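You operate a simulated robot arm through the tools that you are given. There is no shell and no other tool. Be economical: measure what you need, move in short steps, check, and stop when the job is done.

Carry out the task below with a simulated robot arm. There is one attempt and no reset: what you move stays moved.

JOB
Put the box marked "Towels" from the top of the white-topped table on the purple board and the box marked "Filters" on the right drainer of the sink bench. Put the orange-capped tube on the top of the doser cabinet. Close the right drawer of the tall cupboard. Take the small orange-banded jug and put it on the right drainer of the sink bench. Put the blue-banded beaker in the inside of the right sink. Open the upper left door of the tall cupboard, take the flat green brush and leave it on the top shelf of the tall cupboard and shut the door again. Fetch the round orange brush and stand it on the right drainer of the sink bench. Press the scale tare button two times. Take the teal-banded beaker on the top of the test bench and put it away on the fourth shelf from the bottom of the store rack. Put the purple-capped tube on top of the brown cups carton on the sample table top. Do these in any order. Set down upright: box, small orange-banded jug, blue-banded beaker, round orange brush, teal-banded beaker.
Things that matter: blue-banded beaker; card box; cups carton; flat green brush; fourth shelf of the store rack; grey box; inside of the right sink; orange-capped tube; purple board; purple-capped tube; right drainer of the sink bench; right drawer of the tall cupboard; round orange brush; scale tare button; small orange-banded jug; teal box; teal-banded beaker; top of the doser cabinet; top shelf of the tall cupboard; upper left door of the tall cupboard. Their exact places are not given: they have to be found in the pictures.

The check looks at the end state, three seconds after you hand in, the way a careful person would. Anything else that was tipped, shoved, dropped, spilled or broken makes it a failure. Flat cloth is picked up by pressing the open fingertips on it (5 to 10 N) and closing them slowly along it; thin cloth reads only 2 to 8 mm in the jaws.

ROBOT AND FRAMES
A 7-joint arm with a fingered hand on a trunk, on a base that drives. Base frame: it is fixed to the floor where the robot stands at the start and does not move with it; the origin is under the middle of the robot, x ahead of it, y to its left, z up; the surface under the hand at the start is at about z = 828. Lengths are in mm, angles in rad, forces in N, time in s.
With the tool pointing down near the work surface it reaches from about 340 to 700 mm from the robot's upright axis, wherever it stands. Its first joint turns from -1.204 to 3.002 rad. Places, roughly: blue-banded beaker [250, -2000, 1000]; card box, grey box, teal box [500, 0, 1000]; cups carton [2750, -5750, 1000]; flat green brush (12x7x7 cm) [-2200, -1100, 1000]; fourth shelf of the store rack [1700, -7800, 1300]; inside of the right sink [-2100, 900, 700]; orange-capped tube (3x3x10 cm) [500, -400, 900]; purple board (27x20x2 cm) [500, -600, 800]; purple-capped tube (3x3x10 cm) [200, -7600, 900]; right drainer of the sink bench [-2100, 1400, 900]; right drawer of the tall cupboard [-1800, -3900, 700]; round orange brush (4x4x30 cm) [-2400, -900, 1100]; scale tare button [2000, -5700, 900]; small orange-banded jug [-750, -2000, 1000]; teal-banded beaker [500, -7500, 1000]; top of the doser cabinet [1200, 1800, 1000]; top shelf of the tall cupboard [-2100, -4100, 1400]; upper left door of the tall cupboard [-1900, -4400, 1400]. Payload 3.4 kg.
The TCP is the grasp point between the finger pads, 25 mm short of the fingertips. In the tool frame z runs along the fingers and y along their closing line. Largest opening 88 mm; the body of the gripper starts 29 mm behind the TCP. The gripper is a hand of 4 fingers: y runs from the thumb to the fingers, the wrist lies at [-13, -97, -162] in the tool frame.
Orientation is that of the tool frame in the base frame, as [roll, pitch, yaw] about the fixed x, y, z axes, in that order (R = Rz(yaw) Ry(pitch) Rx(roll)). With the fingers straight down and the wrist toward the robot, the tool's x, y and z point along [0, 1, 0], [1, 0, 0] and [0, 0, -1] of the base frame.

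CONTROLS
- The arm moves only by the tool move_arm. Its argument "steps" is one flat list of numbers, 6 for each row, row after row: the turn, a rotation vector about the base's x, y, z in rad, then the shift along the base's x, y, z in cm. In form: [rx, ry, rz, x, y, z, rx, ry, rz, x, y, z, ...]. A call has 1 to 12 rows; each row shifts and turns the commanded pose from where the row before left it. Rows are played at 5 a second. More than 50 mm and 0.15 rad between two rows, and nothing of the call is played. A pose out of reach is approached as far as the arm can. The call stops where the force on the tool passes 40 N (or 10 N more than at its start, if that is more) or the arm is blocked; 0.2 s more then pass. In this call time passes only in rows, and 0.2 s behind the last. It gives the time, the measured TCP pose, the force on the tool (base axes), the opening and the grip force at its end, in the units of the frame above (readings bear some noise), with the torque about the TCP (base axes, N m) and any sound that the robot's microphone picked up, and new pictures: "views" is both (left out), scene, wrist or none.
- Cameras (640 x 400 px; columns grow to the right, rows downward): "scene" is now at [138.1, -9.7, 1441.6]; the picture's right is [-0.10, -1.00, -0.00], its down [-0.61, 0.06, -0.79] and it looks along [0.78, -0.08, -0.62] (base axes); focal length 253 px, centre (320, 200). "wrist" rides on the gripper at [64, -83, -98] in the tool frame; the picture's right is [-0.62, 0.37, -0.69], its down [-0.71, -0.63, 0.30] and it looks along [-0.32, 0.68, 0.65] (tool axes); focal length 265 px, centre (320, 200).
- lift_body(by): slides the trunk up (or, below 0, down) by that many mm; the arm and the scene camera ride with it, the base frame stays. It gives what a move gives, with no picture.
- roll_base(legs): drives the robot by 1 to 6 legs, each [ahead, left, turn to the left] in mm, mm and rad, along the robot's own axes; the way and the turn of a leg run together, so that a leg with both is an arc; at most 1500 mm and 3.142 rad a leg. The arm and the cameras ride along, it lands a little off, and it stops where it bumps. It gives what a move gives, and a new picture of the scene camera.
- set_fingers(index, middle, ring, thumb_bend, thumb_turn): sets how far each is bent, from 0 (flat) to 1 (curled in); at 0.3 the hand is open as for a grip, at 0.7 the pads meet at the TCP. One left out holds its place. A second passes; each finger stops where it meets its share of the squeeze, and holds until it gets a number again. It is the only way to open and close the hand. It gives what a move gives, with no picture; readings hold the bend of each and the force on the fingers (four entries, about 0 where the hand has none), thumb and palm. thumb_turn goes from beside the hand (0) to across from the fingers (1), as for a grip.
- pan_tilt(pan, tilt): turns the head with the scene camera to pan (to the left, within 1.501 rad either way) and tilt (down, from -0.506 to 1.204), counted from straight ahead of the robot. It gives what a move gives, and a new picture of the scene camera.
- point_at(camera, pixels): there is no depth. For up to 12 entries [column, row, z] of the newest picture of that camera ("zoom" is the newest enlarged one), the place [x, y] in the base frame at which the ray of that pixel passes the height z, good to about 2 mm. No time passes.
- inspect(camera, box): a new picture of the part [left, top, right, bottom] of that camera's present view, enlarged. No time passes.
- close_job(): hands the job in; it is judged then, once.

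Keep the steps short. Do not move on a guess: measure, check each grasp and each placing, and mend mistakes. In all there are 364 turns and 360 pictures (those below and enlarged ones count). Leave the gripper open and the arm clear of the work at the hand-in unless told otherwise, and finish with a single line.

The tools are called after "Request:" as name(argument=value, ...) on one line, values as JSON. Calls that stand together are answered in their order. move_arm: Moves the arm, as the interface text tells. Its arguments: {"type":"object","properties":{"steps":{"type":"array","items":{"type":"number"}},"views":{"type":"string","enum":["both","scene","wrist","none"]}},"required":["steps"]} The other tools are called the same way: lift_body (by) slides the trunk up or down; set_fingers (index, middle, ring, thumb_bend, thumb_turn) moves the fingers one by one; roll_base (legs) drives the base; pan_tilt (pan, tilt) turns the head that bears the scene camera; point_at (camera, pixels) gives the place at which the rays of pixels pass given heights; inspect (camera, box) takes an enlarged picture of a part of a camera's view; close_job () hands the job in.

At the start:

```text
t: 0.0
eef_pos: [522.4, -167.4, 1169.1]
tcp_rot: [3.14, 0.001, 1.569]
wrist_force: [0.5, 0.5, 0.4]
wrist_torque: [0.03, 0.05, 0.02]
gripper_width: 87.6
grasp_force: 0.0
shape: jaw
bend: [0.3, 0.3, 0.3, 0.3, 0.98]
finger forces: [0.1, 0.0, 0.1, 0.1, 0.0, 0.1]
trunk travel left (down, up): [-750.0, 90.0]
robot x, y, heading: [-0.1, -0.0, -0.002]
head pan, tilt: [-0.099, 0.663]
```

scene: 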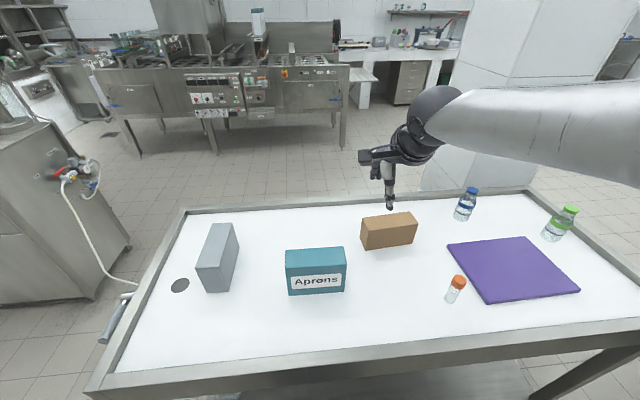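
wrist: 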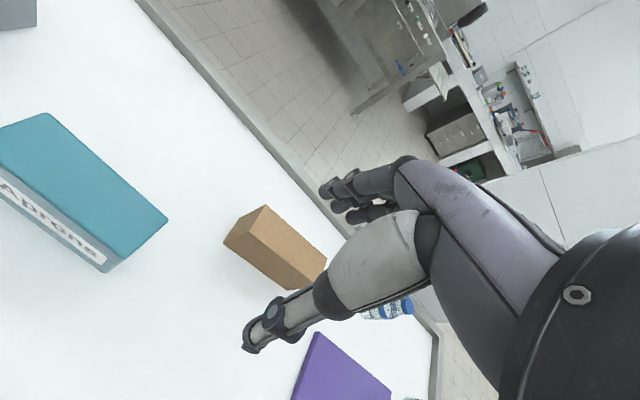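

I see a grey, a teal ("Aprons") and a card box, the orange-capped tube and the purple board. First I measure their places on the table (z about 828) and enlarge the boxes.

Request:
point_at(camera="scene", pixels=[[197, 268, 828], [210, 292, 828], [233, 277, 828], [288, 295, 828], [345, 292, 828], [364, 250, 828], [416, 243, 828], [450, 303, 828], [447, 242, 828], [490, 304, 828], [579, 292, 828], [527, 237, 828]])

Request:
inspect(camera="scene", box=[170, 180, 490, 380])

Request:
inspect(camera="wrist", box=[160, 180, 400, 330])

```text
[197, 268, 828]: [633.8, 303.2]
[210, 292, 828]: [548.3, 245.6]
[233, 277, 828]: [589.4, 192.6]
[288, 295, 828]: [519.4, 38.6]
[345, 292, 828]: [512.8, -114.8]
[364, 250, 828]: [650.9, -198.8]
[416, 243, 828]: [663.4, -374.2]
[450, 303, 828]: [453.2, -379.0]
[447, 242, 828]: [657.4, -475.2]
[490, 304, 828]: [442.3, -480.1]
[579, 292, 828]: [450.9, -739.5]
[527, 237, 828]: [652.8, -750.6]
```

```text
2.00 times, centred on (330, 280) of scene
```

zoom: 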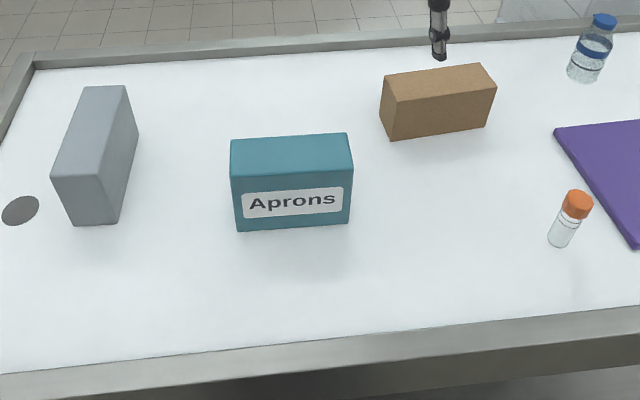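

```text
2.67 times, centred on (280, 255) of wrist
```

zoom: 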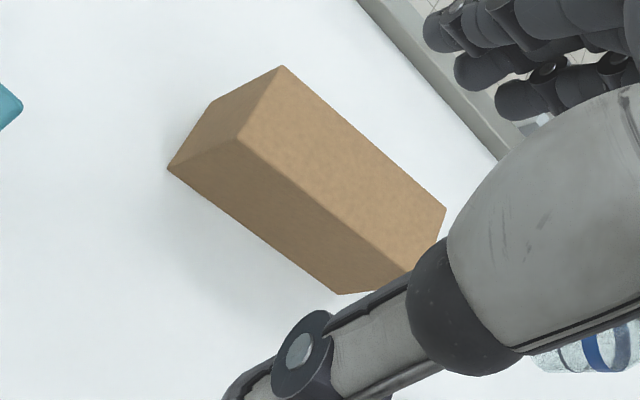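

The card and grey box labels are on hidden sides. I swing the hand to the left of the grey box, turning it so that the wrist camera looks back at the grey box's left face.

Request:
move_arm(steps=[0, 0, -0.0833, -0.18, 4.7, -1.0, 0, 0, -0.0833, -0.18, 4.7, -1.0, 0, 0, -0.0833, -0.18, 4.7, -1.0, 0, 0, -0.0833, -0.18, 4.7, -1.0, 0, 0, -0.0833, -0.18, 4.7, -1.0, 0, 0, -0.0833, -0.18, 4.7, -1.0, 0, 0, -0.0833, -0.18, 4.7, -1.0, 0, 0, -0.0833, -0.18, 4.7, -1.0, 0, 0, -0.0833, -0.18, 4.7, -1.0, 0, 0, -0.0833, -0.18, 4.7, -1.0, 0, 0, -0.0833, -0.18, 4.7, -1.0, 0, 0, -0.0833, -0.18, 4.7, -1.0])

```text
t: 0.9
eef_pos: [522.4, -43.8, 1160.8]
tcp_rot: [-3.079, -0.192, 1.243]
wrist_force: [0.4, -1.2, 0.0]
wrist_torque: [-0.03, -0.01, -0.01]
gripper_width: 87.6
grasp_force: 0.0
shape: jaw
bend: [0.3, 0.3, 0.3, 0.3, 0.97]
finger forces: [0.1, 0.1, 0.0, 0.1, 0.1, 0.0]
trunk travel left (down, up): [-750.0, 90.0]
robot x, y, heading: [3.4, -0.7, -0.003]
head pan, tilt: [-0.099, 0.663]
stopped in row 4: the arm was blocked; the commanded pose is now the measured one
```

scene: 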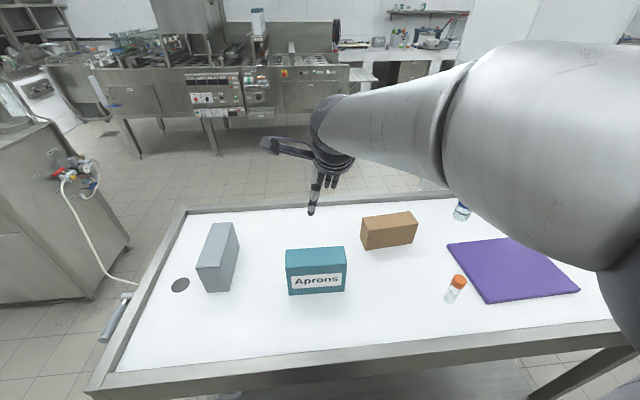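
wrist: 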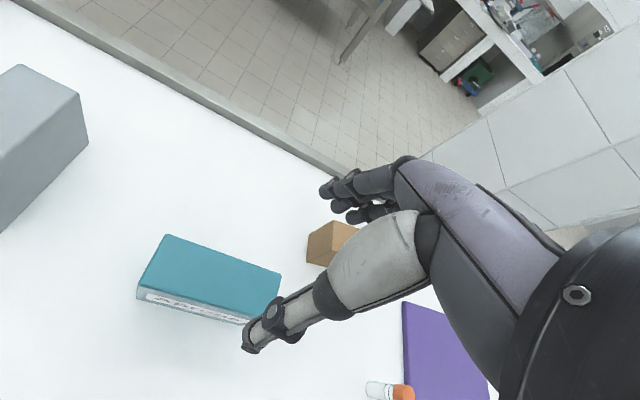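

The arm got blocked, with the elbow close to the head. I undo that move and will use the base instead.

Request:
move_arm(steps=[0.0, 0.05, 0.08, 0, -3.0, 0.2, 0.0, 0.05, 0.08, 0, -3.0, 0.2, 0.0, 0.05, 0.08, 0, -3.0, 0.2, 0.0, 0.04, 0.08, 0, -3.3, 0.2], views="scene")

```text
t: 1.9
eef_pos: [522.5, -171.1, 1169.0]
tcp_rot: [-2.887, -0.159, 1.534]
wrist_force: [0.1, 0.9, -0.4]
wrist_torque: [0.02, 0.0, 0.0]
gripper_width: 87.6
grasp_force: 0.0
shape: jaw
bend: [0.3, 0.3, 0.3, 0.3, 0.98]
finger forces: [0.0, 0.0, 0.1, 0.1, 0.0, 0.1]
trunk travel left (down, up): [-750.0, 90.0]
robot x, y, heading: [2.0, -1.2, -0.005]
head pan, tilt: [-0.099, 0.663]
```

scene: 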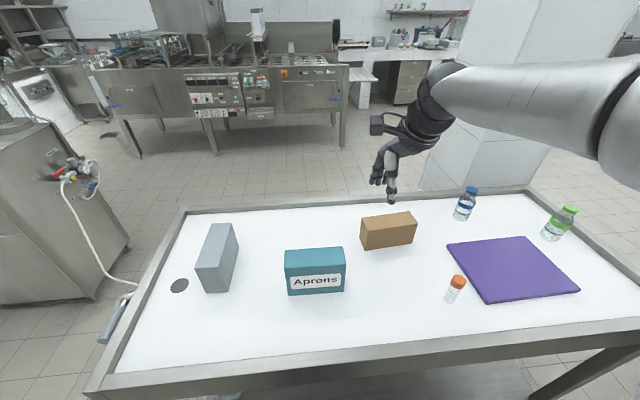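

I straighten the hand again.

Request:
move_arm(steps=[-0.054, -0.082, 0.01, 0, 0, 0, -0.054, -0.082, 0.01, 0, 0, 0, -0.054, -0.082, 0.01, 0, 0, 0], views="none")

Request:
pan_tilt(pan=0.9, tilt=0.5)

```text
t: 2.7
eef_pos: [522.9, -172.0, 1170.5]
tcp_rot: [-3.138, -0.003, 1.584]
wrist_force: [0.0, 0.3, -0.3]
wrist_torque: [0.02, 0.04, 0.0]
gripper_width: 87.7
grasp_force: 0.1
shape: jaw
bend: [0.3, 0.3, 0.3, 0.3, 0.98]
finger forces: [0.0, 0.1, 0.1, 0.0, 0.1, 0.0]
trunk travel left (down, up): [-750.0, 90.0]
robot x, y, heading: [0.1, 2.1, -0.002]
head pan, tilt: [-0.099, 0.663]
```

```text
t: 4.0
eef_pos: [523.4, -168.8, 1170.2]
tcp_rot: [-3.135, 0.002, 1.584]
wrist_force: [0.2, 0.6, 0.4]
wrist_torque: [0.0, -0.02, 0.01]
gripper_width: 87.8
grasp_force: 0.1
shape: jaw
bend: [0.3, 0.3, 0.3, 0.3, 0.98]
finger forces: [0.0, 0.0, 0.0, 0.0, 0.1, 0.1]
trunk travel left (down, up): [-750.0, 90.0]
robot x, y, heading: [-1.1, 0.2, -0.001]
head pan, tilt: [0.901, 0.499]
```

scene: 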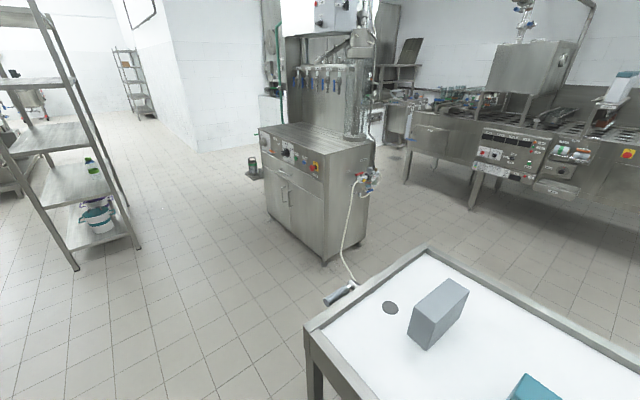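

The doser cabinet is at (320,140) and the floor on the left is free. I drive 800 mm left to see the grey box's left face.

Request:
roll_base(legs=[[0, 800, 0]])

Request:
pan_tilt(pan=-0.4, tilt=0.6)

```text
t: 8.2
eef_pos: [524.4, 630.7, 1170.7]
tcp_rot: [-3.135, 0.002, 1.577]
wrist_force: [-0.2, -0.2, 1.1]
wrist_torque: [-0.01, -0.02, -0.03]
gripper_width: 87.7
grasp_force: 0.1
shape: jaw
bend: [0.3, 0.3, 0.3, 0.3, 0.98]
finger forces: [0.0, 0.1, 0.1, 0.0, 0.0, 0.0]
trunk travel left (down, up): [-750.0, 90.0]
robot x, y, heading: [4.1, 800.5, -0.006]
head pan, tilt: [0.901, 0.499]
```

scene: 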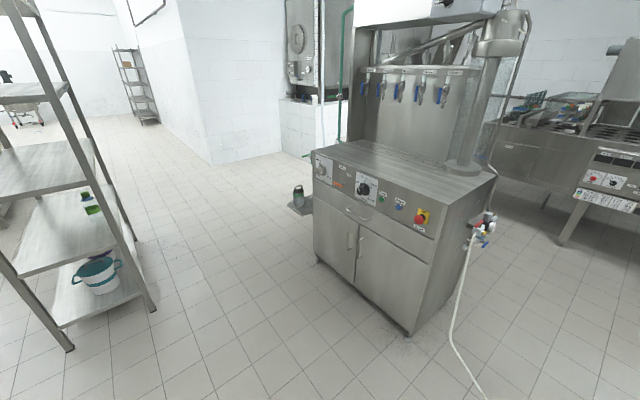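

```text
t: 9.7
eef_pos: [524.2, 630.0, 1170.2]
tcp_rot: [-3.136, 0.003, 1.578]
wrist_force: [0.2, 0.1, 0.9]
wrist_torque: [-0.03, -0.01, -0.03]
gripper_width: 87.8
grasp_force: 0.2
shape: jaw
bend: [0.3, 0.3, 0.3, 0.3, 0.98]
finger forces: [0.1, 0.0, 0.1, 0.0, 0.0, 0.1]
trunk travel left (down, up): [-750.0, 90.0]
robot x, y, heading: [4.9, 802.5, -0.0]
head pan, tilt: [-0.4, 0.6]
```

scene: 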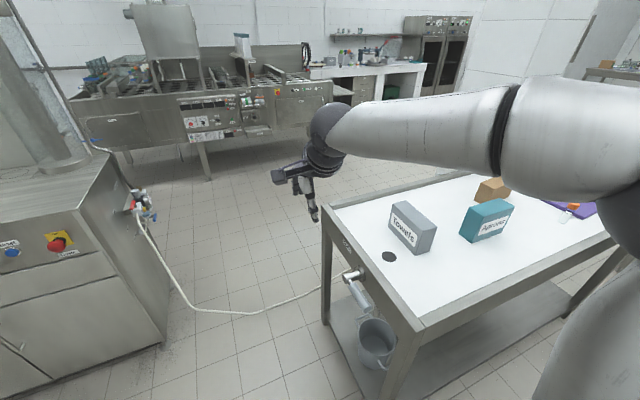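

Grey is "Towels" (label at (405,228)), so card should be "Filters". I measure the table's left end and the grey box from here.

Request:
inspect(camera="scene", box=[320, 160, 560, 310])

Request:
point_at(camera="scene", pixels=[[322, 210, 835], [427, 325, 835], [380, 342, 300], [352, 270, 750], [140, 205, 800], [164, 343, 0]])

```text
2.67 times, centred on (440, 235) of scene
```

zoom: 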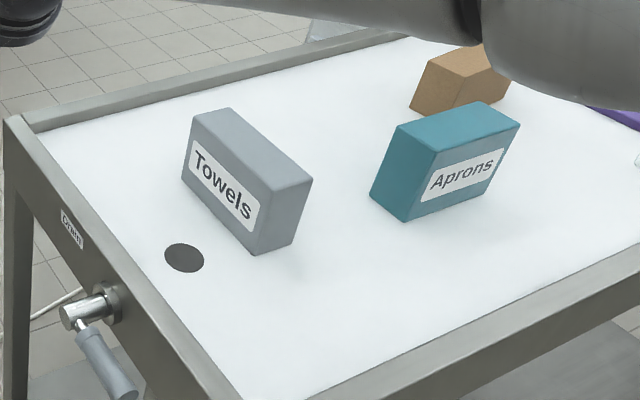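

```text
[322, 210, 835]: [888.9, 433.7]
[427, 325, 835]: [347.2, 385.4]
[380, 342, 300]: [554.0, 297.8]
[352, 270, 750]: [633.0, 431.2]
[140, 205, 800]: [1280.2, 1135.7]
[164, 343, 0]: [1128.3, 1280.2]
```

I test whether the hand can be turned by +1.57 about z here in free air, so the fingers close along y.

Request:
move_arm(steps=[0, 0, 0.14, 0, 0, 0, 0, 0, 0.14, 0, 0, 0, 0, 0, 0.14, 0, 0, 0, 0, 0, 0.14, 0, 0, 0, 0, 0, 0.14, 0, 0, 0, 0, 0, 0.14, 0, 0, 0, 0, 0, 0.14, 0, 0, 0, 0, 0, 0.14, 0, 0, 0, 0, 0, 0.14, 0, 0, 0, 0, 0, 0.14, 0, 0, 0, 0, 0, 0.14, 0, 0, 0])

```text
t: 12.1
eef_pos: [525.4, 629.6, 1170.9]
tcp_rot: [-3.138, 0.002, 3.12]
wrist_force: [-0.2, 0.1, 0.9]
wrist_torque: [-0.01, -0.01, -0.01]
gripper_width: 87.5
grasp_force: 0.1
shape: jaw
bend: [0.3, 0.3, 0.3, 0.3, 0.98]
finger forces: [0.1, 0.0, 0.1, 0.0, 0.1, 0.0]
trunk travel left (down, up): [-750.0, 90.0]
robot x, y, heading: [4.4, 799.6, -0.004]
head pan, tilt: [-0.4, 0.6]
```

scene: 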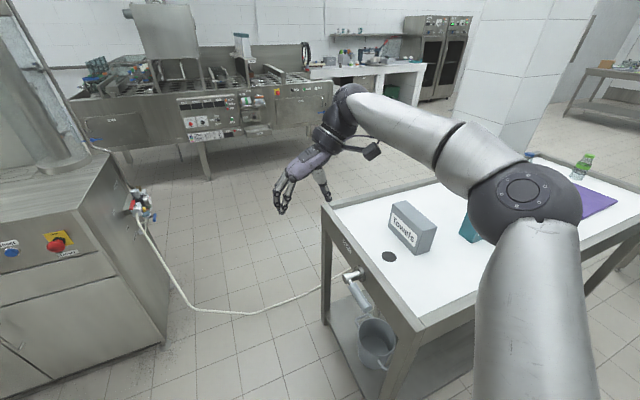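
wrist: 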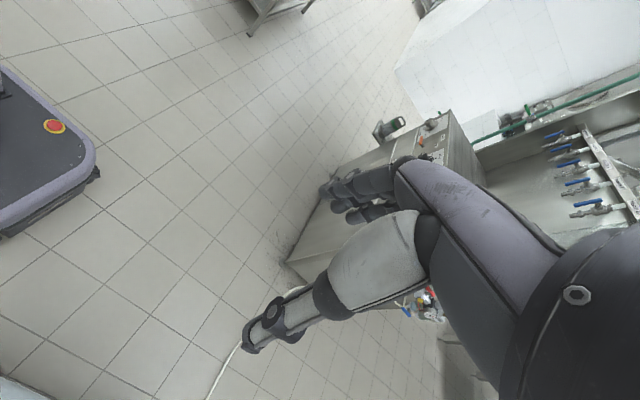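

That works. Now I measure the grey box's bottom corners (zoom picture) and its top.

Request:
point_at(camera="zoom", pixels=[[253, 255, 828], [290, 243, 828], [183, 180, 828], [275, 190, 930], [312, 178, 930], [193, 112, 930], [233, 108, 930], [275, 190, 920], [275, 190, 940]])

```text
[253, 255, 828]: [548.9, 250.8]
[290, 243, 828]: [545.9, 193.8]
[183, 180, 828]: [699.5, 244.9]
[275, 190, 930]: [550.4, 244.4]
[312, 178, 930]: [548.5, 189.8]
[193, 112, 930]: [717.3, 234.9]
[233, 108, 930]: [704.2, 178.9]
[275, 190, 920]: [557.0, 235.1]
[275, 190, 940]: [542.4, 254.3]
```

Grey box: x 548–702, y 191–249, top about 935. I drive back right to stand in front of it.

Request:
roll_base(legs=[[0, -420, 0]])

```text
t: 14.7
eef_pos: [522.3, 202.3, 1169.9]
tcp_rot: [-3.139, 0.002, 3.12]
wrist_force: [1.2, 0.2, 0.0]
wrist_torque: [0.02, -0.02, -0.01]
gripper_width: 87.8
grasp_force: 0.0
shape: jaw
bend: [0.3, 0.3, 0.3, 0.3, 0.98]
finger forces: [0.0, 0.0, 0.0, 0.0, 0.0, 0.1]
trunk travel left (down, up): [-750.0, 90.0]
robot x, y, heading: [-1.7, 375.8, -0.006]
head pan, tilt: [-0.4, 0.6]
```

scene: 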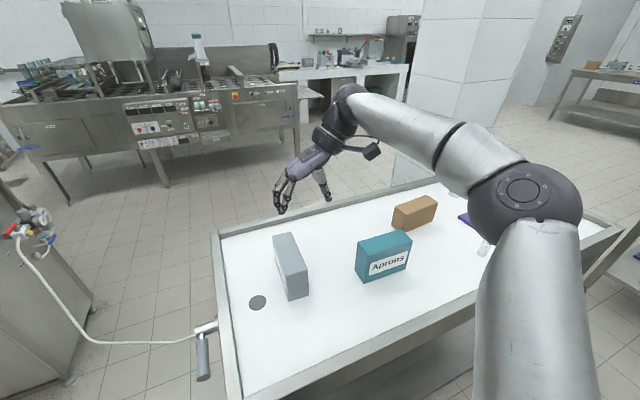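

Move above the grey box: +100 x, +17 y, down to z≈1000, then check.

Request:
move_arm(steps=[0, 0, 0, 4, 0.7, -2, 0, 0, 0, 4, 0.7, -2, 0, 0, -0.01, 2.2, 0.3, -4, 0, 0, 0, 0, 0, -4.5, 0, 0, 0, 0, 0, -4])

```text
t: 15.9
eef_pos: [624.4, 215.5, 1003.2]
tcp_rot: [-3.138, 0.0, 3.111]
wrist_force: [-1.3, 0.4, 0.0]
wrist_torque: [-0.02, -0.07, 0.0]
gripper_width: 87.8
grasp_force: 0.0
shape: jaw
bend: [0.3, 0.3, 0.3, 0.3, 0.98]
finger forces: [0.0, 0.0, 0.0, 0.0, 0.0, 0.0]
out of reach, approached as far as the arm can: row 3, 4, 5
trunk travel left (down, up): [-750.0, 90.0]
robot x, y, heading: [2.1, 373.4, -0.007]
head pan, tilt: [-0.4, 0.6]
```

scene: 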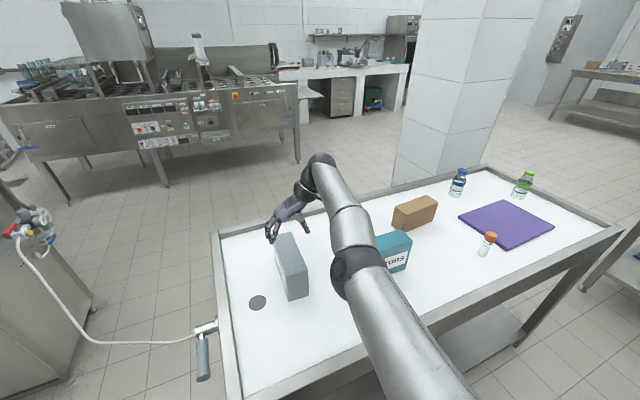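
wrist: 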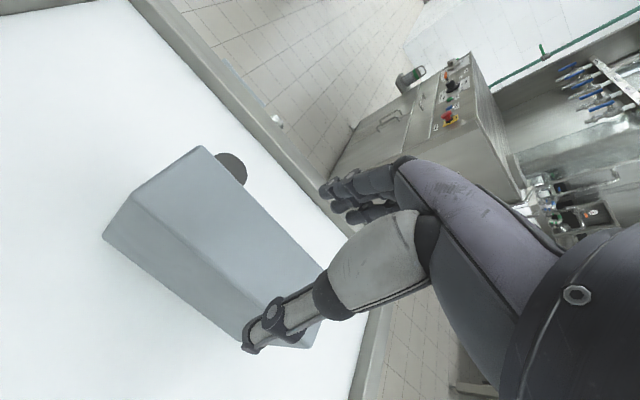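

Just at the edge of reach. I drive the base 150 mm to the right so the wrist sits more straight ahead, then move the arm back over the box.

Request:
roll_base(legs=[[20, -150, 0]])

Request:
move_arm(steps=[0, 0, 0, -0.5, 4, 0, 0, 0, 0, -0.5, 4, 0, 0, 0, 0, -0.5, 4, 0])

```text
t: 17.3
eef_pos: [644.3, 66.3, 1005.3]
tcp_rot: [-3.138, -0.001, 3.115]
wrist_force: [-0.9, -0.4, -0.2]
wrist_torque: [0.01, 0.01, 0.0]
gripper_width: 87.9
grasp_force: 0.0
shape: jaw
bend: [0.3, 0.3, 0.3, 0.3, 0.98]
finger forces: [0.1, 0.1, 0.0, 0.0, 0.1, 0.1]
trunk travel left (down, up): [-750.0, 90.0]
robot x, y, heading: [15.9, 225.2, 0.002]
head pan, tilt: [-0.4, 0.6]
```

scene: 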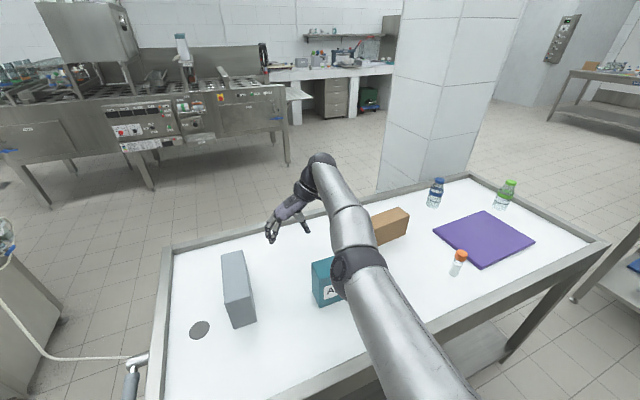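

```text
t: 18.1
eef_pos: [650.5, 187.2, 1006.8]
tcp_rot: [-3.136, -0.002, 3.113]
wrist_force: [-0.9, 0.6, -0.4]
wrist_torque: [0.02, -0.03, 0.05]
gripper_width: 88.2
grasp_force: 0.0
shape: jaw
bend: [0.3, 0.3, 0.3, 0.3, 0.98]
finger forces: [0.1, 0.1, 0.1, 0.1, 0.1, 0.0]
out of reach, approached as far as the arm can: row 1, 2, 3
trunk travel left (down, up): [-750.0, 90.0]
robot x, y, heading: [17.2, 225.5, -0.005]
head pan, tilt: [-0.4, 0.6]
```

scene: 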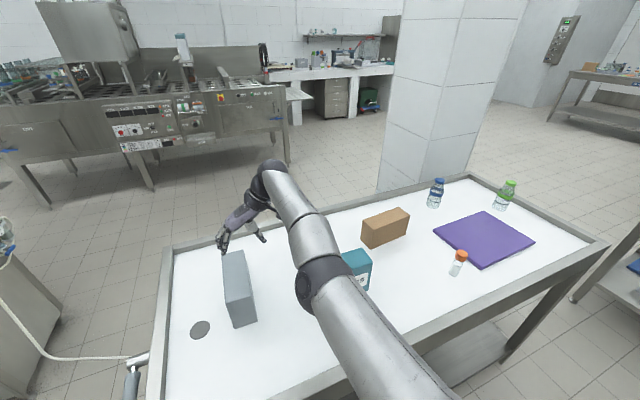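
wrist: 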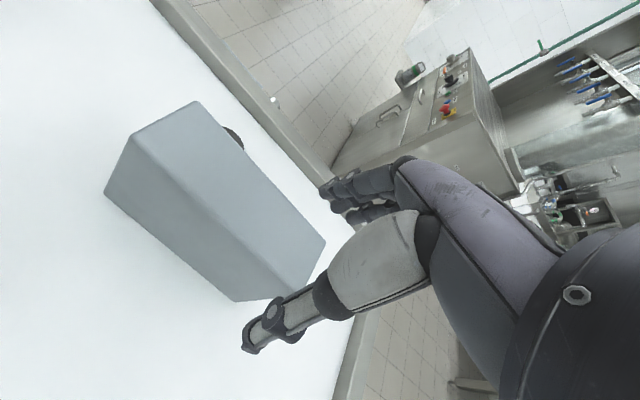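

Now shift -25 x, +32 y to be over the box centre.

Request:
move_arm(steps=[0, 0, 0, -1.3, 1.6, 0, 0, 0, 0, -1.3, 1.6, 0], views="wrist")

```text
t: 18.7
eef_pos: [648.4, 221.6, 1008.7]
tcp_rot: [-3.137, 0.0, 3.113]
wrist_force: [0.5, 0.4, 0.0]
wrist_torque: [0.02, 0.03, -0.03]
gripper_width: 87.8
grasp_force: 0.1
shape: jaw
bend: [0.3, 0.3, 0.3, 0.3, 0.98]
finger forces: [0.0, 0.0, 0.0, 0.0, 0.0, 0.1]
out of reach, approached as far as the arm can: row 1, 2
trunk travel left (down, up): [-750.0, 90.0]
robot x, y, heading: [18.6, 220.8, -0.007]
head pan, tilt: [-0.4, 0.6]
```

wrist: 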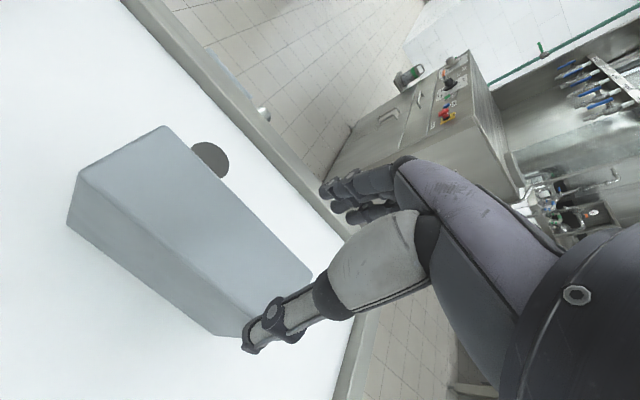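

The limit seems to be inward here, not outward. I back the base 25 mm so TCP x is at 624.

Request:
roll_base(legs=[[-26, 0, 0]])

Request:
move_arm(steps=[0, 0, 0, 0, 0, -2, 0, 0, 0, 0, 0, -2], views="wrist")

```text
t: 19.5
eef_pos: [619.9, 221.3, 1008.7]
tcp_rot: [-3.136, -0.002, 3.114]
wrist_force: [-0.3, 0.1, 0.6]
wrist_torque: [0.02, -0.01, 0.02]
gripper_width: 88.1
grasp_force: 0.1
shape: jaw
bend: [0.3, 0.3, 0.3, 0.3, 0.98]
finger forces: [0.0, 0.0, 0.0, 0.0, 0.1, 0.0]
trunk travel left (down, up): [-750.0, 90.0]
robot x, y, heading: [-7.5, 225.4, 0.001]
head pan, tilt: [-0.4, 0.6]
```

scene: 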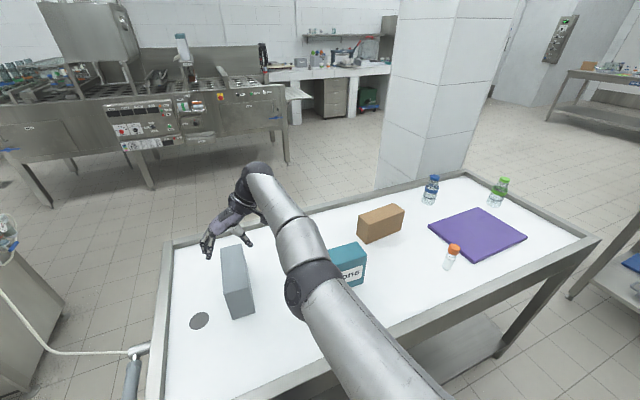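

```text
t: 20.1
eef_pos: [622.8, 220.9, 968.3]
tcp_rot: [-3.136, -0.002, 3.116]
wrist_force: [-0.2, -0.2, 0.1]
wrist_torque: [0.03, 0.01, -0.01]
gripper_width: 87.8
grasp_force: 0.0
shape: jaw
bend: [0.3, 0.3, 0.3, 0.3, 0.98]
finger forces: [0.1, 0.0, 0.1, 0.0, 0.0, 0.1]
trunk travel left (down, up): [-750.0, 90.0]
robot x, y, heading: [-3.6, 222.8, -0.002]
head pan, tilt: [-0.4, 0.6]
```

wrist: 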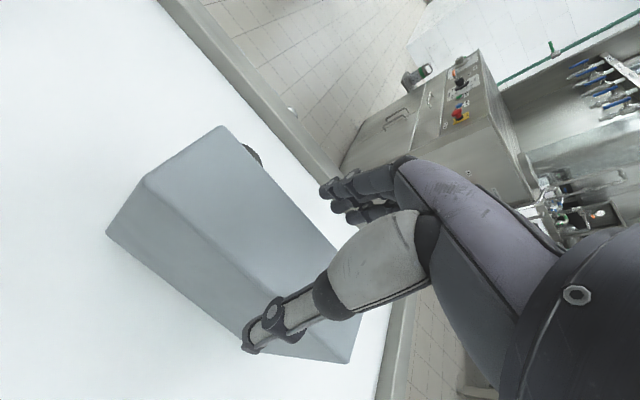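

I check the box's top corners in the wrist picture.

Request:
point_at(camera="wrist", pixels=[[223, 127, 935], [145, 178, 935], [262, 290, 935], [106, 234, 828], [349, 362, 828]])

```text
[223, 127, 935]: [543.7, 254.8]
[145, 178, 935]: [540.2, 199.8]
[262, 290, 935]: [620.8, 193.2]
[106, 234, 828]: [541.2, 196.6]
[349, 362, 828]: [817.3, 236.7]
```

Consistent (box y about 194–252, TCP y 221). Descend to z≈912 and close.

Request:
move_arm(steps=[0, 0, 0, 0, 0, -2, 0, 0, 0, 0, 0, -2, 0, 0, 0, 0, 0, -1.5], views="none")

Request:
set_fingers(index=0.6, middle=0.6, ring=0.6, thumb_bend=0.6)

```text
t: 20.9
eef_pos: [621.4, 222.0, 915.7]
tcp_rot: [-3.138, 0.002, 3.114]
wrist_force: [1.2, 0.5, 8.7]
wrist_torque: [-0.07, 0.05, -0.05]
gripper_width: 88.0
grasp_force: 0.1
shape: jaw
bend: [0.29, 0.3, 0.3, 0.3, 0.98]
finger forces: [4.2, 0.0, 0.1, 0.0, 4.3, 0.0]
trunk travel left (down, up): [-750.0, 90.0]
robot x, y, heading: [-7.1, 226.3, -0.0]
head pan, tilt: [-0.4, 0.6]
```

```text
t: 21.9
eef_pos: [620.4, 222.1, 916.0]
tcp_rot: [-3.139, 0.003, 3.113]
wrist_force: [5.1, 2.5, 19.4]
wrist_torque: [0.85, 0.11, 0.14]
gripper_width: 61.6
grasp_force: 38.5
shape: fingers
bend: [0.34, 0.48, 0.48, 0.55, 0.96]
finger forces: [23.0, 7.7, 8.4, 0.0, 37.8, 0.0]
trunk travel left (down, up): [-750.0, 90.0]
robot x, y, heading: [-4.4, 225.9, 0.005]
head pan, tilt: [-0.4, 0.6]
```

The index carried force already before closing (bend 0.34, 23 N); I look.

Request:
inspect(camera="wrist", box=[80, 80, 480, 380])

Request:
inspect(camera="scene", box=[160, 160, 320, 340])

```text
1.33 times, centred on (280, 230) of wrist
```

zoom: 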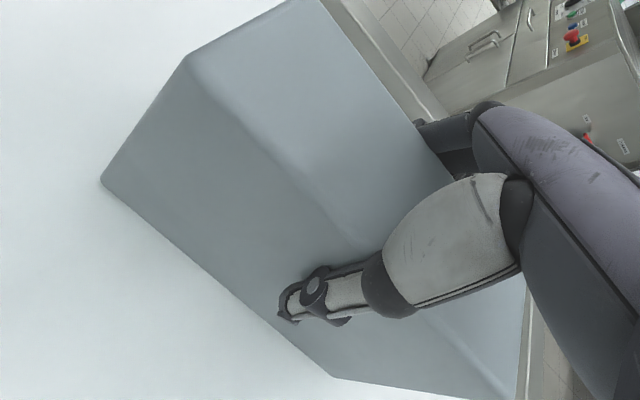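

```text
2.22 times, centred on (240, 250) of scene
```

zoom: 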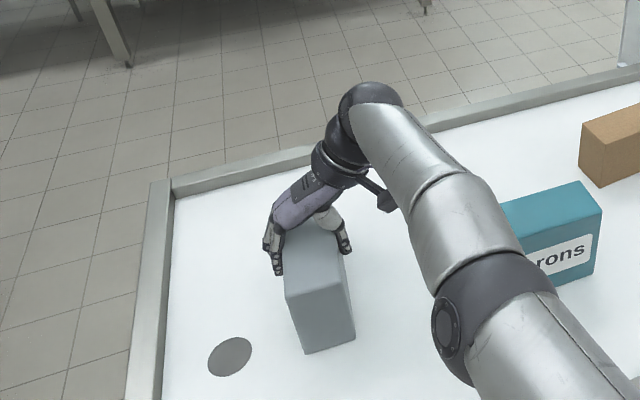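

The grip looks right: thumb on one side, fingers on the other. Lift.

Request:
move_arm(steps=[0, 0, 0, 0, 0, 1, 0, 0, 0, 0, 0, 2, 0, 0, 0, 0, 0, 4, 0, 0, 0, 0, 0, 5])

```text
t: 22.9
eef_pos: [620.3, 218.5, 1035.4]
tcp_rot: [-3.136, -0.003, 3.114]
wrist_force: [-0.6, -0.2, -2.0]
wrist_torque: [0.0, 0.01, -0.02]
gripper_width: 61.0
grasp_force: 31.7
shape: fingers
bend: [0.35, 0.5, 0.49, 0.55, 0.95]
finger forces: [16.0, 6.1, 6.8, 0.1, 34.5, 0.0]
trunk travel left (down, up): [-750.0, 90.0]
robot x, y, heading: [-7.5, 221.2, -0.003]
head pan, tilt: [-0.4, 0.6]
```

scene: 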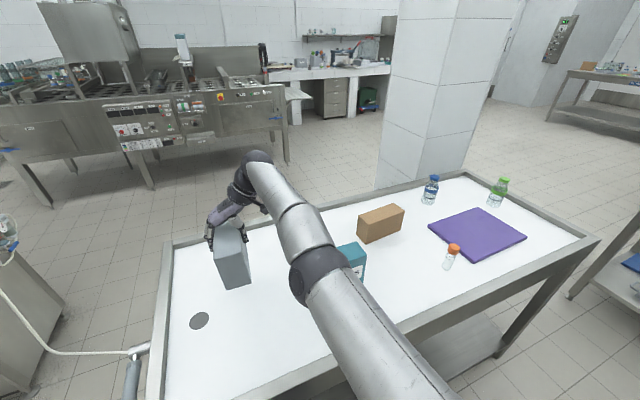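
wrist: 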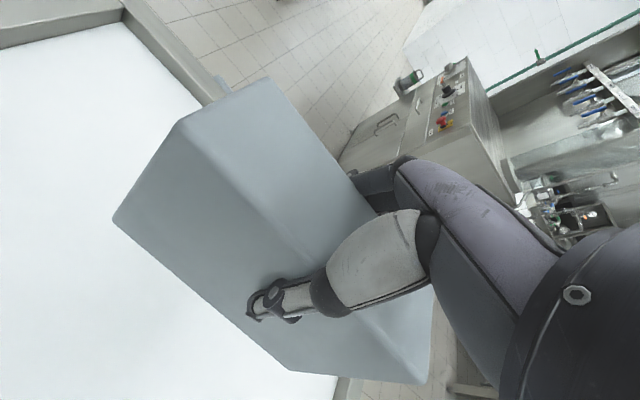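

Held. I raise another 80 mm, and look right along the driving path.

Request:
move_arm(steps=[0, 0, 0, 0, 0, 4, 0, 0, 0, 0, 0, 4], views="none")

Request:
pan_tilt(pan=-1.3, tilt=0.5)

```text
t: 23.5
eef_pos: [605.7, 219.3, 1110.7]
tcp_rot: [-3.137, -0.003, 3.114]
wrist_force: [0.4, 0.2, -2.6]
wrist_torque: [0.01, 0.01, -0.03]
gripper_width: 61.1
grasp_force: 31.6
shape: fingers
bend: [0.35, 0.5, 0.49, 0.55, 0.95]
finger forces: [15.9, 6.0, 6.9, 0.1, 34.3, 0.0]
out of reach, approached as far as the arm can: row 1, 2
trunk travel left (down, up): [-750.0, 90.0]
robot x, y, heading: [-7.1, 225.2, -0.001]
head pan, tilt: [-0.4, 0.6]
```

```text
t: 24.7
eef_pos: [605.8, 218.3, 1108.7]
tcp_rot: [-3.136, -0.001, 3.114]
wrist_force: [0.0, -0.1, -2.8]
wrist_torque: [0.01, 0.01, 0.0]
gripper_width: 61.2
grasp_force: 31.2
shape: fingers
bend: [0.35, 0.5, 0.49, 0.55, 0.95]
finger forces: [15.9, 5.9, 6.8, 0.0, 34.3, 0.0]
trunk travel left (down, up): [-750.0, 90.0]
robot x, y, heading: [-6.7, 224.9, -0.003]
head pan, tilt: [-1.3, 0.499]
```

scene: 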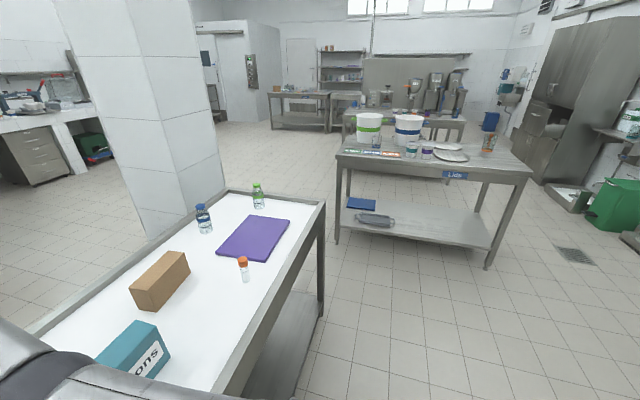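

Path along the table front is clear. Drive back 55 and right 830, to have the box over the purple board.

Request:
roll_base(legs=[[-55, 0, 0], [0, -830, 0]])

Request:
pan_tilt(pan=-0.1, tilt=0.75)

```text
t: 29.7
eef_pos: [548.0, -606.8, 1109.3]
tcp_rot: [-3.136, -0.003, 3.108]
wrist_force: [-0.7, 0.1, -1.2]
wrist_torque: [0.02, -0.04, 0.01]
gripper_width: 61.2
grasp_force: 31.3
shape: fingers
bend: [0.35, 0.5, 0.49, 0.55, 0.95]
finger forces: [15.8, 5.9, 6.8, 0.1, 34.1, 0.0]
trunk travel left (down, up): [-750.0, 90.0]
robot x, y, heading: [-65.7, -600.7, -0.004]
head pan, tilt: [-1.3, 0.499]
```

scene: 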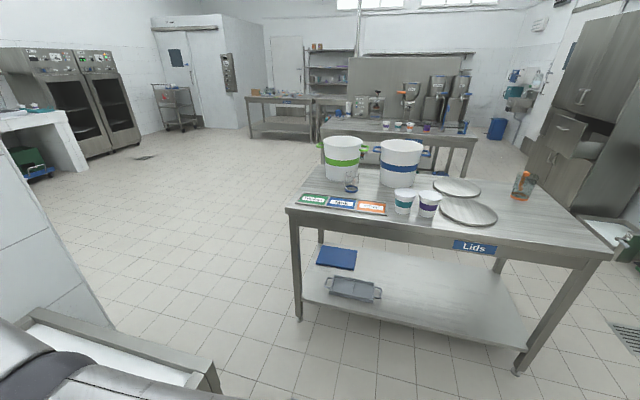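

```text
t: 31.1
eef_pos: [548.3, -607.4, 1109.3]
tcp_rot: [-3.137, -0.003, 3.108]
wrist_force: [0.1, -1.0, -2.4]
wrist_torque: [0.02, -0.02, -0.01]
gripper_width: 60.9
grasp_force: 31.5
shape: fingers
bend: [0.35, 0.5, 0.49, 0.55, 0.95]
finger forces: [15.8, 6.1, 6.8, 0.0, 34.2, 0.0]
trunk travel left (down, up): [-750.0, 90.0]
robot x, y, heading: [-63.1, -598.8, -0.008]
head pan, tilt: [-0.099, 0.75]
```

scene: 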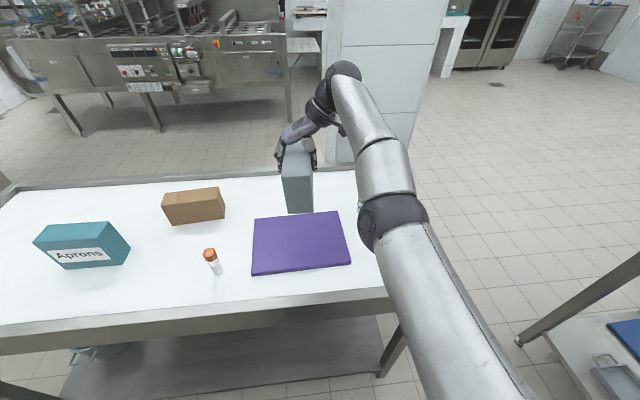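

I measure the board corners (z≈845) and check bottles.

Request:
point_at(camera="scene", pixels=[[256, 219, 846], [337, 211, 846], [351, 262, 846], [251, 273, 846]])

Request:
move_arm(steps=[0, 0, 0, 0, 0, -5, 0, 0, 0, 0, 0, -5])

```text
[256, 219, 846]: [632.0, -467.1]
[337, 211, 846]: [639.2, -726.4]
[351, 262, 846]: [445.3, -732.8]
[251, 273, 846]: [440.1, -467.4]
```

```text
t: 31.7
eef_pos: [564.5, -607.3, 1012.6]
tcp_rot: [-3.137, -0.005, 3.109]
wrist_force: [1.5, -0.2, -3.2]
wrist_torque: [0.06, -0.05, 0.04]
gripper_width: 60.9
grasp_force: 31.3
shape: fingers
bend: [0.35, 0.5, 0.49, 0.55, 0.95]
finger forces: [15.8, 5.9, 6.7, 0.0, 34.0, 0.0]
out of reach, approached as far as the arm can: row 1, 2
trunk travel left (down, up): [-750.0, 90.0]
robot x, y, heading: [-68.4, -600.4, -0.007]
head pan, tilt: [-0.099, 0.75]
```

scene: 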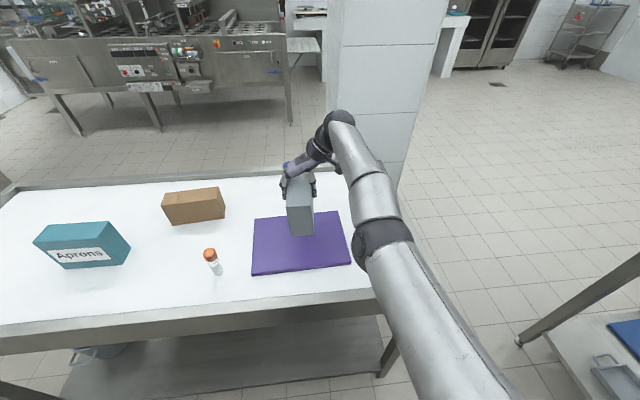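
wrist: 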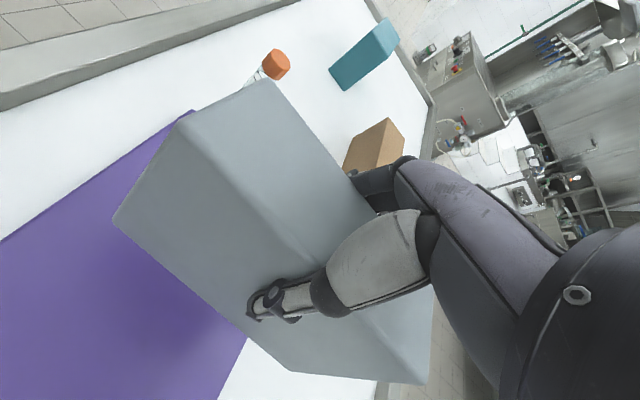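

Board centre is (538,-600). Back the base 27 mm.

Request:
roll_base(legs=[[-28, 0, 0]])

Request:
move_arm(steps=[0, 0, 0, 0, 0.5, -2.5, 0, 0, 0, 0, 0, -2.2])

```text
t: 32.5
eef_pos: [534.6, -606.6, 1010.9]
tcp_rot: [-3.135, -0.004, 3.109]
wrist_force: [-0.3, -0.3, -1.7]
wrist_torque: [-0.01, -0.02, -0.01]
gripper_width: 60.9
grasp_force: 31.4
shape: fingers
bend: [0.35, 0.5, 0.49, 0.55, 0.95]
finger forces: [15.8, 5.9, 6.8, 0.1, 34.1, 0.0]
trunk travel left (down, up): [-750.0, 90.0]
robot x, y, heading: [-94.2, -599.6, -0.007]
head pan, tilt: [-0.099, 0.75]
```

scene: 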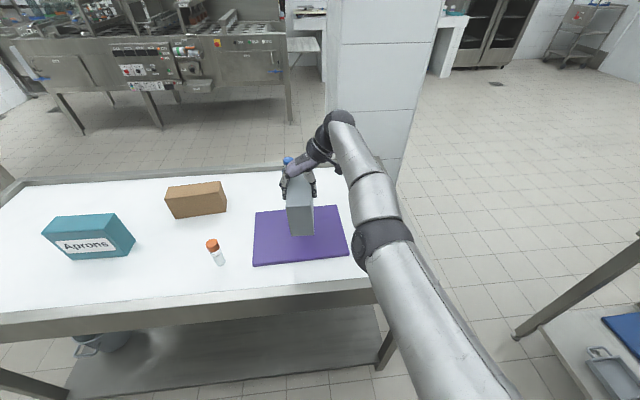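

```text
t: 33.1
eef_pos: [535.5, -601.6, 965.2]
tcp_rot: [-3.137, -0.007, 3.112]
wrist_force: [-0.6, -0.1, -1.6]
wrist_torque: [0.03, 0.0, 0.01]
gripper_width: 61.0
grasp_force: 31.7
shape: fingers
bend: [0.35, 0.5, 0.49, 0.55, 0.95]
finger forces: [15.9, 6.0, 6.8, 0.0, 33.8, 0.0]
trunk travel left (down, up): [-750.0, 90.0]
robot x, y, heading: [-93.3, -597.8, -0.006]
head pan, tilt: [-0.099, 0.75]
```

scene: 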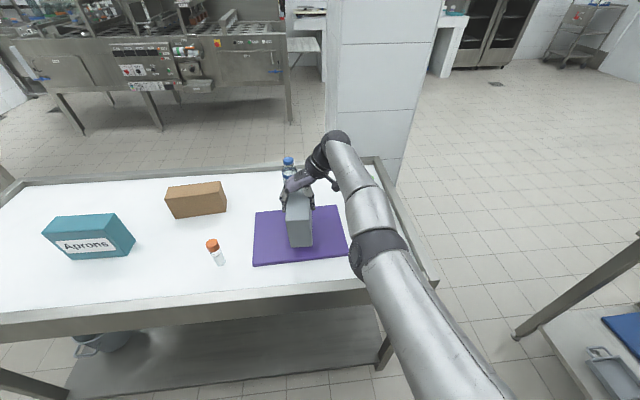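
wrist: 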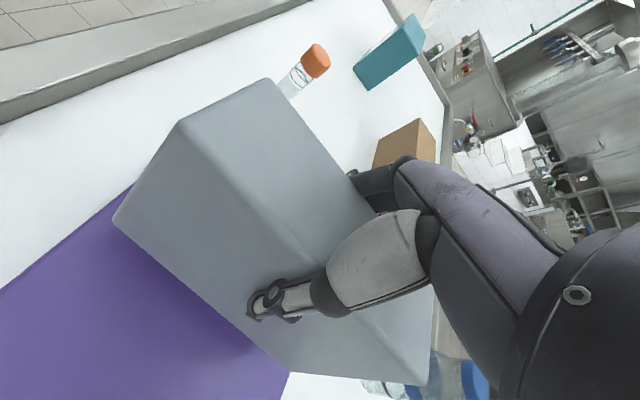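

Request:
point_at(camera="scene", pixels=[[288, 161, 940], [282, 182, 828]])

Request:
move_arm(steps=[0, 0, 0, 0, 0, -1.2, 0, 0, 0, 0, 0, -0.8, 0, 0, 0, 0, 0, -0.6])

```text
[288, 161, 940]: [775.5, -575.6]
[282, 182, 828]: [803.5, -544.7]
```

```text
t: 33.9
eef_pos: [535.0, -601.3, 938.0]
tcp_rot: [-3.137, -0.004, 3.111]
wrist_force: [0.2, -0.2, -2.6]
wrist_torque: [0.02, 0.0, 0.0]
gripper_width: 61.0
grasp_force: 31.3
shape: fingers
bend: [0.35, 0.5, 0.49, 0.55, 0.95]
finger forces: [15.6, 6.0, 6.6, 0.1, 33.7, 0.1]
trunk travel left (down, up): [-750.0, 90.0]
robot x, y, heading: [-92.0, -596.1, -0.008]
head pan, tilt: [-0.099, 0.75]
```

scene: 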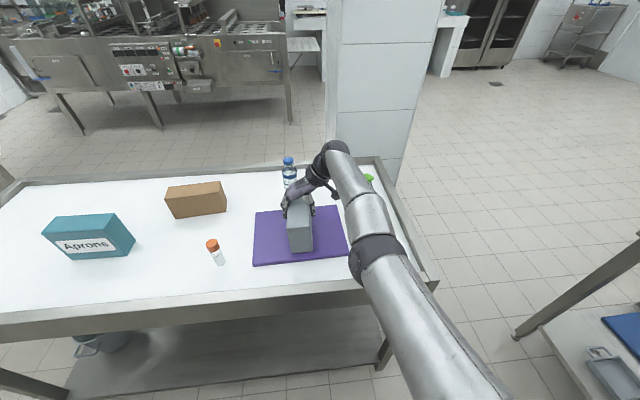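
wrist: 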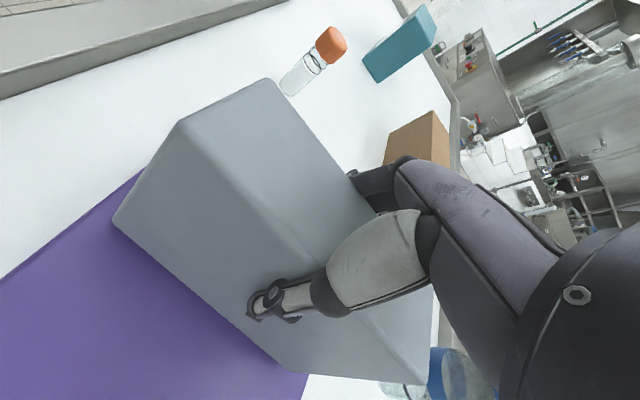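

Lower in small steps until contact.

Request:
move_arm(steps=[0, 0, 0, 0, 0, -0.3, 0, 0, 0, 0, 0, -0.3], views="none")

```text
t: 34.5
eef_pos: [535.6, -601.8, 933.9]
tcp_rot: [-3.138, -0.004, 3.11]
wrist_force: [0.8, -0.9, 0.0]
wrist_torque: [0.05, 0.11, -0.03]
gripper_width: 61.0
grasp_force: 32.1
shape: fingers
bend: [0.35, 0.5, 0.49, 0.55, 0.95]
finger forces: [16.8, 6.0, 6.8, 0.1, 34.9, 0.0]
trunk travel left (down, up): [-750.0, 90.0]
robot x, y, heading: [-91.8, -595.1, -0.01]
head pan, tilt: [-0.099, 0.75]
```

Force is starting to rise (weight taken, z slightly above command). One more 2 mm, then open.

Request:
move_arm(steps=[0, 0, 0, 0, 0, -0.2], views="none")

Request:
set_fingers(index=0.3, middle=0.3, ring=0.3, thumb_bend=0.3)

Request:
move_arm(steps=[0, 0, 0, 0, 0, 2, 0, 0, 0, 0, 0, 4, 0, 0, 0, 0, 0, 4, 0, 0, 0, 0, 0, 4])

```text
t: 34.9
eef_pos: [534.7, -601.3, 933.2]
tcp_rot: [-3.139, -0.003, 3.11]
wrist_force: [2.4, -1.6, 8.8]
wrist_torque: [0.12, 0.18, 0.02]
gripper_width: 61.5
grasp_force: 34.7
shape: fingers
bend: [0.35, 0.5, 0.49, 0.55, 0.95]
finger forces: [17.7, 6.3, 7.0, 0.1, 38.7, 0.0]
trunk travel left (down, up): [-750.0, 90.0]
robot x, y, heading: [-93.2, -596.4, -0.007]
head pan, tilt: [-0.099, 0.75]
```

```text
t: 35.9
eef_pos: [534.6, -600.0, 932.1]
tcp_rot: [-3.136, -0.004, 3.111]
wrist_force: [-0.4, 1.0, 6.3]
wrist_torque: [-0.04, 0.03, -0.03]
gripper_width: 87.2
grasp_force: 3.0
shape: fingers
bend: [0.29, 0.3, 0.3, 0.3, 0.97]
finger forces: [3.0, 0.0, 0.0, 0.0, 3.5, 0.0]
trunk travel left (down, up): [-750.0, 90.0]
robot x, y, heading: [-91.4, -596.1, -0.005]
head pan, tilt: [-0.099, 0.75]
```

```text
t: 36.9
eef_pos: [525.8, -600.4, 1071.1]
tcp_rot: [-3.137, -0.003, 3.111]
wrist_force: [0.0, -0.6, -0.2]
wrist_torque: [0.0, 0.01, 0.02]
gripper_width: 84.9
grasp_force: 0.0
shape: fingers
bend: [0.3, 0.3, 0.3, 0.3, 0.97]
finger forces: [0.1, 0.0, 0.1, 0.0, 0.0, 0.0]
out of reach, approached as far as the arm can: row 4
trunk travel left (down, up): [-750.0, 90.0]
robot x, y, heading: [-92.6, -598.4, -0.008]
head pan, tilt: [-0.099, 0.75]
```

scene: 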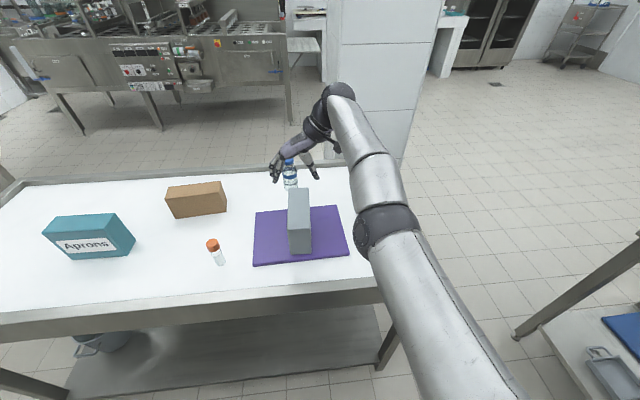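
wrist: 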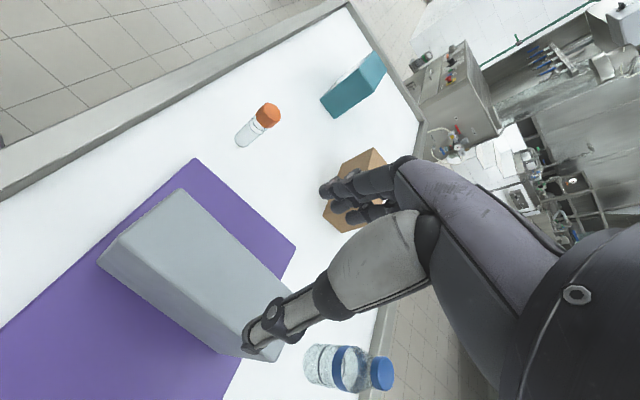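

Towels stands on the board. Next the orange-capped tube. I turn the hand back (-1.57) and raise, then drive left.

Request:
move_arm(steps=[0, 0, -0.14, 0, 0, 1, 0, 0, -0.14, 0, 0, 1, 0, 0, -0.14, 0, 0, 1, 0, 0, -0.14, 0, 0, 1, 0, 0, -0.14, 0, 0, 1, 0, 0, -0.14, 0, 0, 1, 0, 0, -0.14, 0, 0, 1, 0, 0, -0.14, 0, 0, 0, 0, 0, -0.14, 0, 0, 0, 0, 0, -0.14, 0, 0, 0, 0, 0, -0.14, 0, 0, 0], views="none")

Request:
point_at(camera="scene", pixels=[[220, 266, 828], [211, 240, 928], [207, 244, 918]])

```text
t: 39.3
eef_pos: [589.9, -593.6, 1158.2]
tcp_rot: [-3.137, -0.003, 1.567]
wrist_force: [-0.5, -0.2, -0.1]
wrist_torque: [0.01, 0.02, 0.03]
gripper_width: 85.0
grasp_force: 0.0
shape: fingers
bend: [0.3, 0.3, 0.3, 0.3, 0.97]
finger forces: [0.0, 0.0, 0.1, 0.1, 0.0, 0.0]
out of reach, approached as far as the arm can: row 1, 2, 3, 4, 5, 6, 7, 8, 9
trunk travel left (down, up): [-750.0, 90.0]
robot x, y, heading: [-92.1, -599.2, -0.005]
head pan, tilt: [-0.099, 0.75]
```

```text
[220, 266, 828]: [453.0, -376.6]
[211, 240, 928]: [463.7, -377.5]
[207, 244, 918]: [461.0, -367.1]
```

Tube is at about (457,-374). Drive left 275.

Request:
roll_base(legs=[[0, 275, 0]])

Request:
move_arm(steps=[0, 0, 0, -4.4, -1.8, -2, 0, 0, 0, -4.4, -1.8, -2, 0, 0, 0, -4.4, -1.8, -2])

```text
t: 41.2
eef_pos: [591.7, -313.4, 1158.3]
tcp_rot: [-3.136, -0.003, 1.57]
wrist_force: [0.5, 0.6, -0.3]
wrist_torque: [0.01, -0.04, 0.0]
gripper_width: 85.0
grasp_force: 0.0
shape: fingers
bend: [0.3, 0.3, 0.3, 0.3, 0.97]
finger forces: [0.0, 0.1, 0.0, 0.0, 0.0, 0.1]
trunk travel left (down, up): [-750.0, 90.0]
robot x, y, heading: [-91.5, -318.6, -0.004]
head pan, tilt: [-0.099, 0.75]
```

scene: 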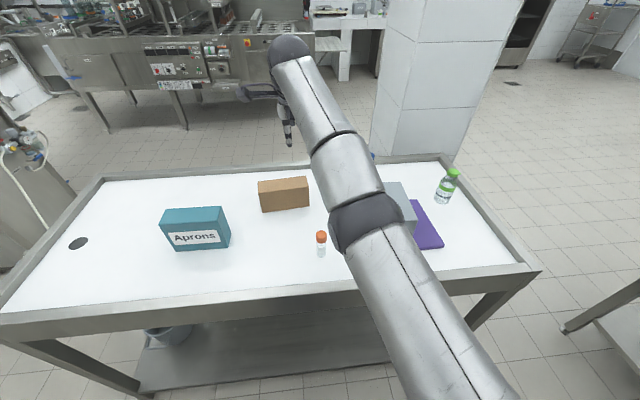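

```text
refused: row 1 steps farther than a row can; nothing moved
```

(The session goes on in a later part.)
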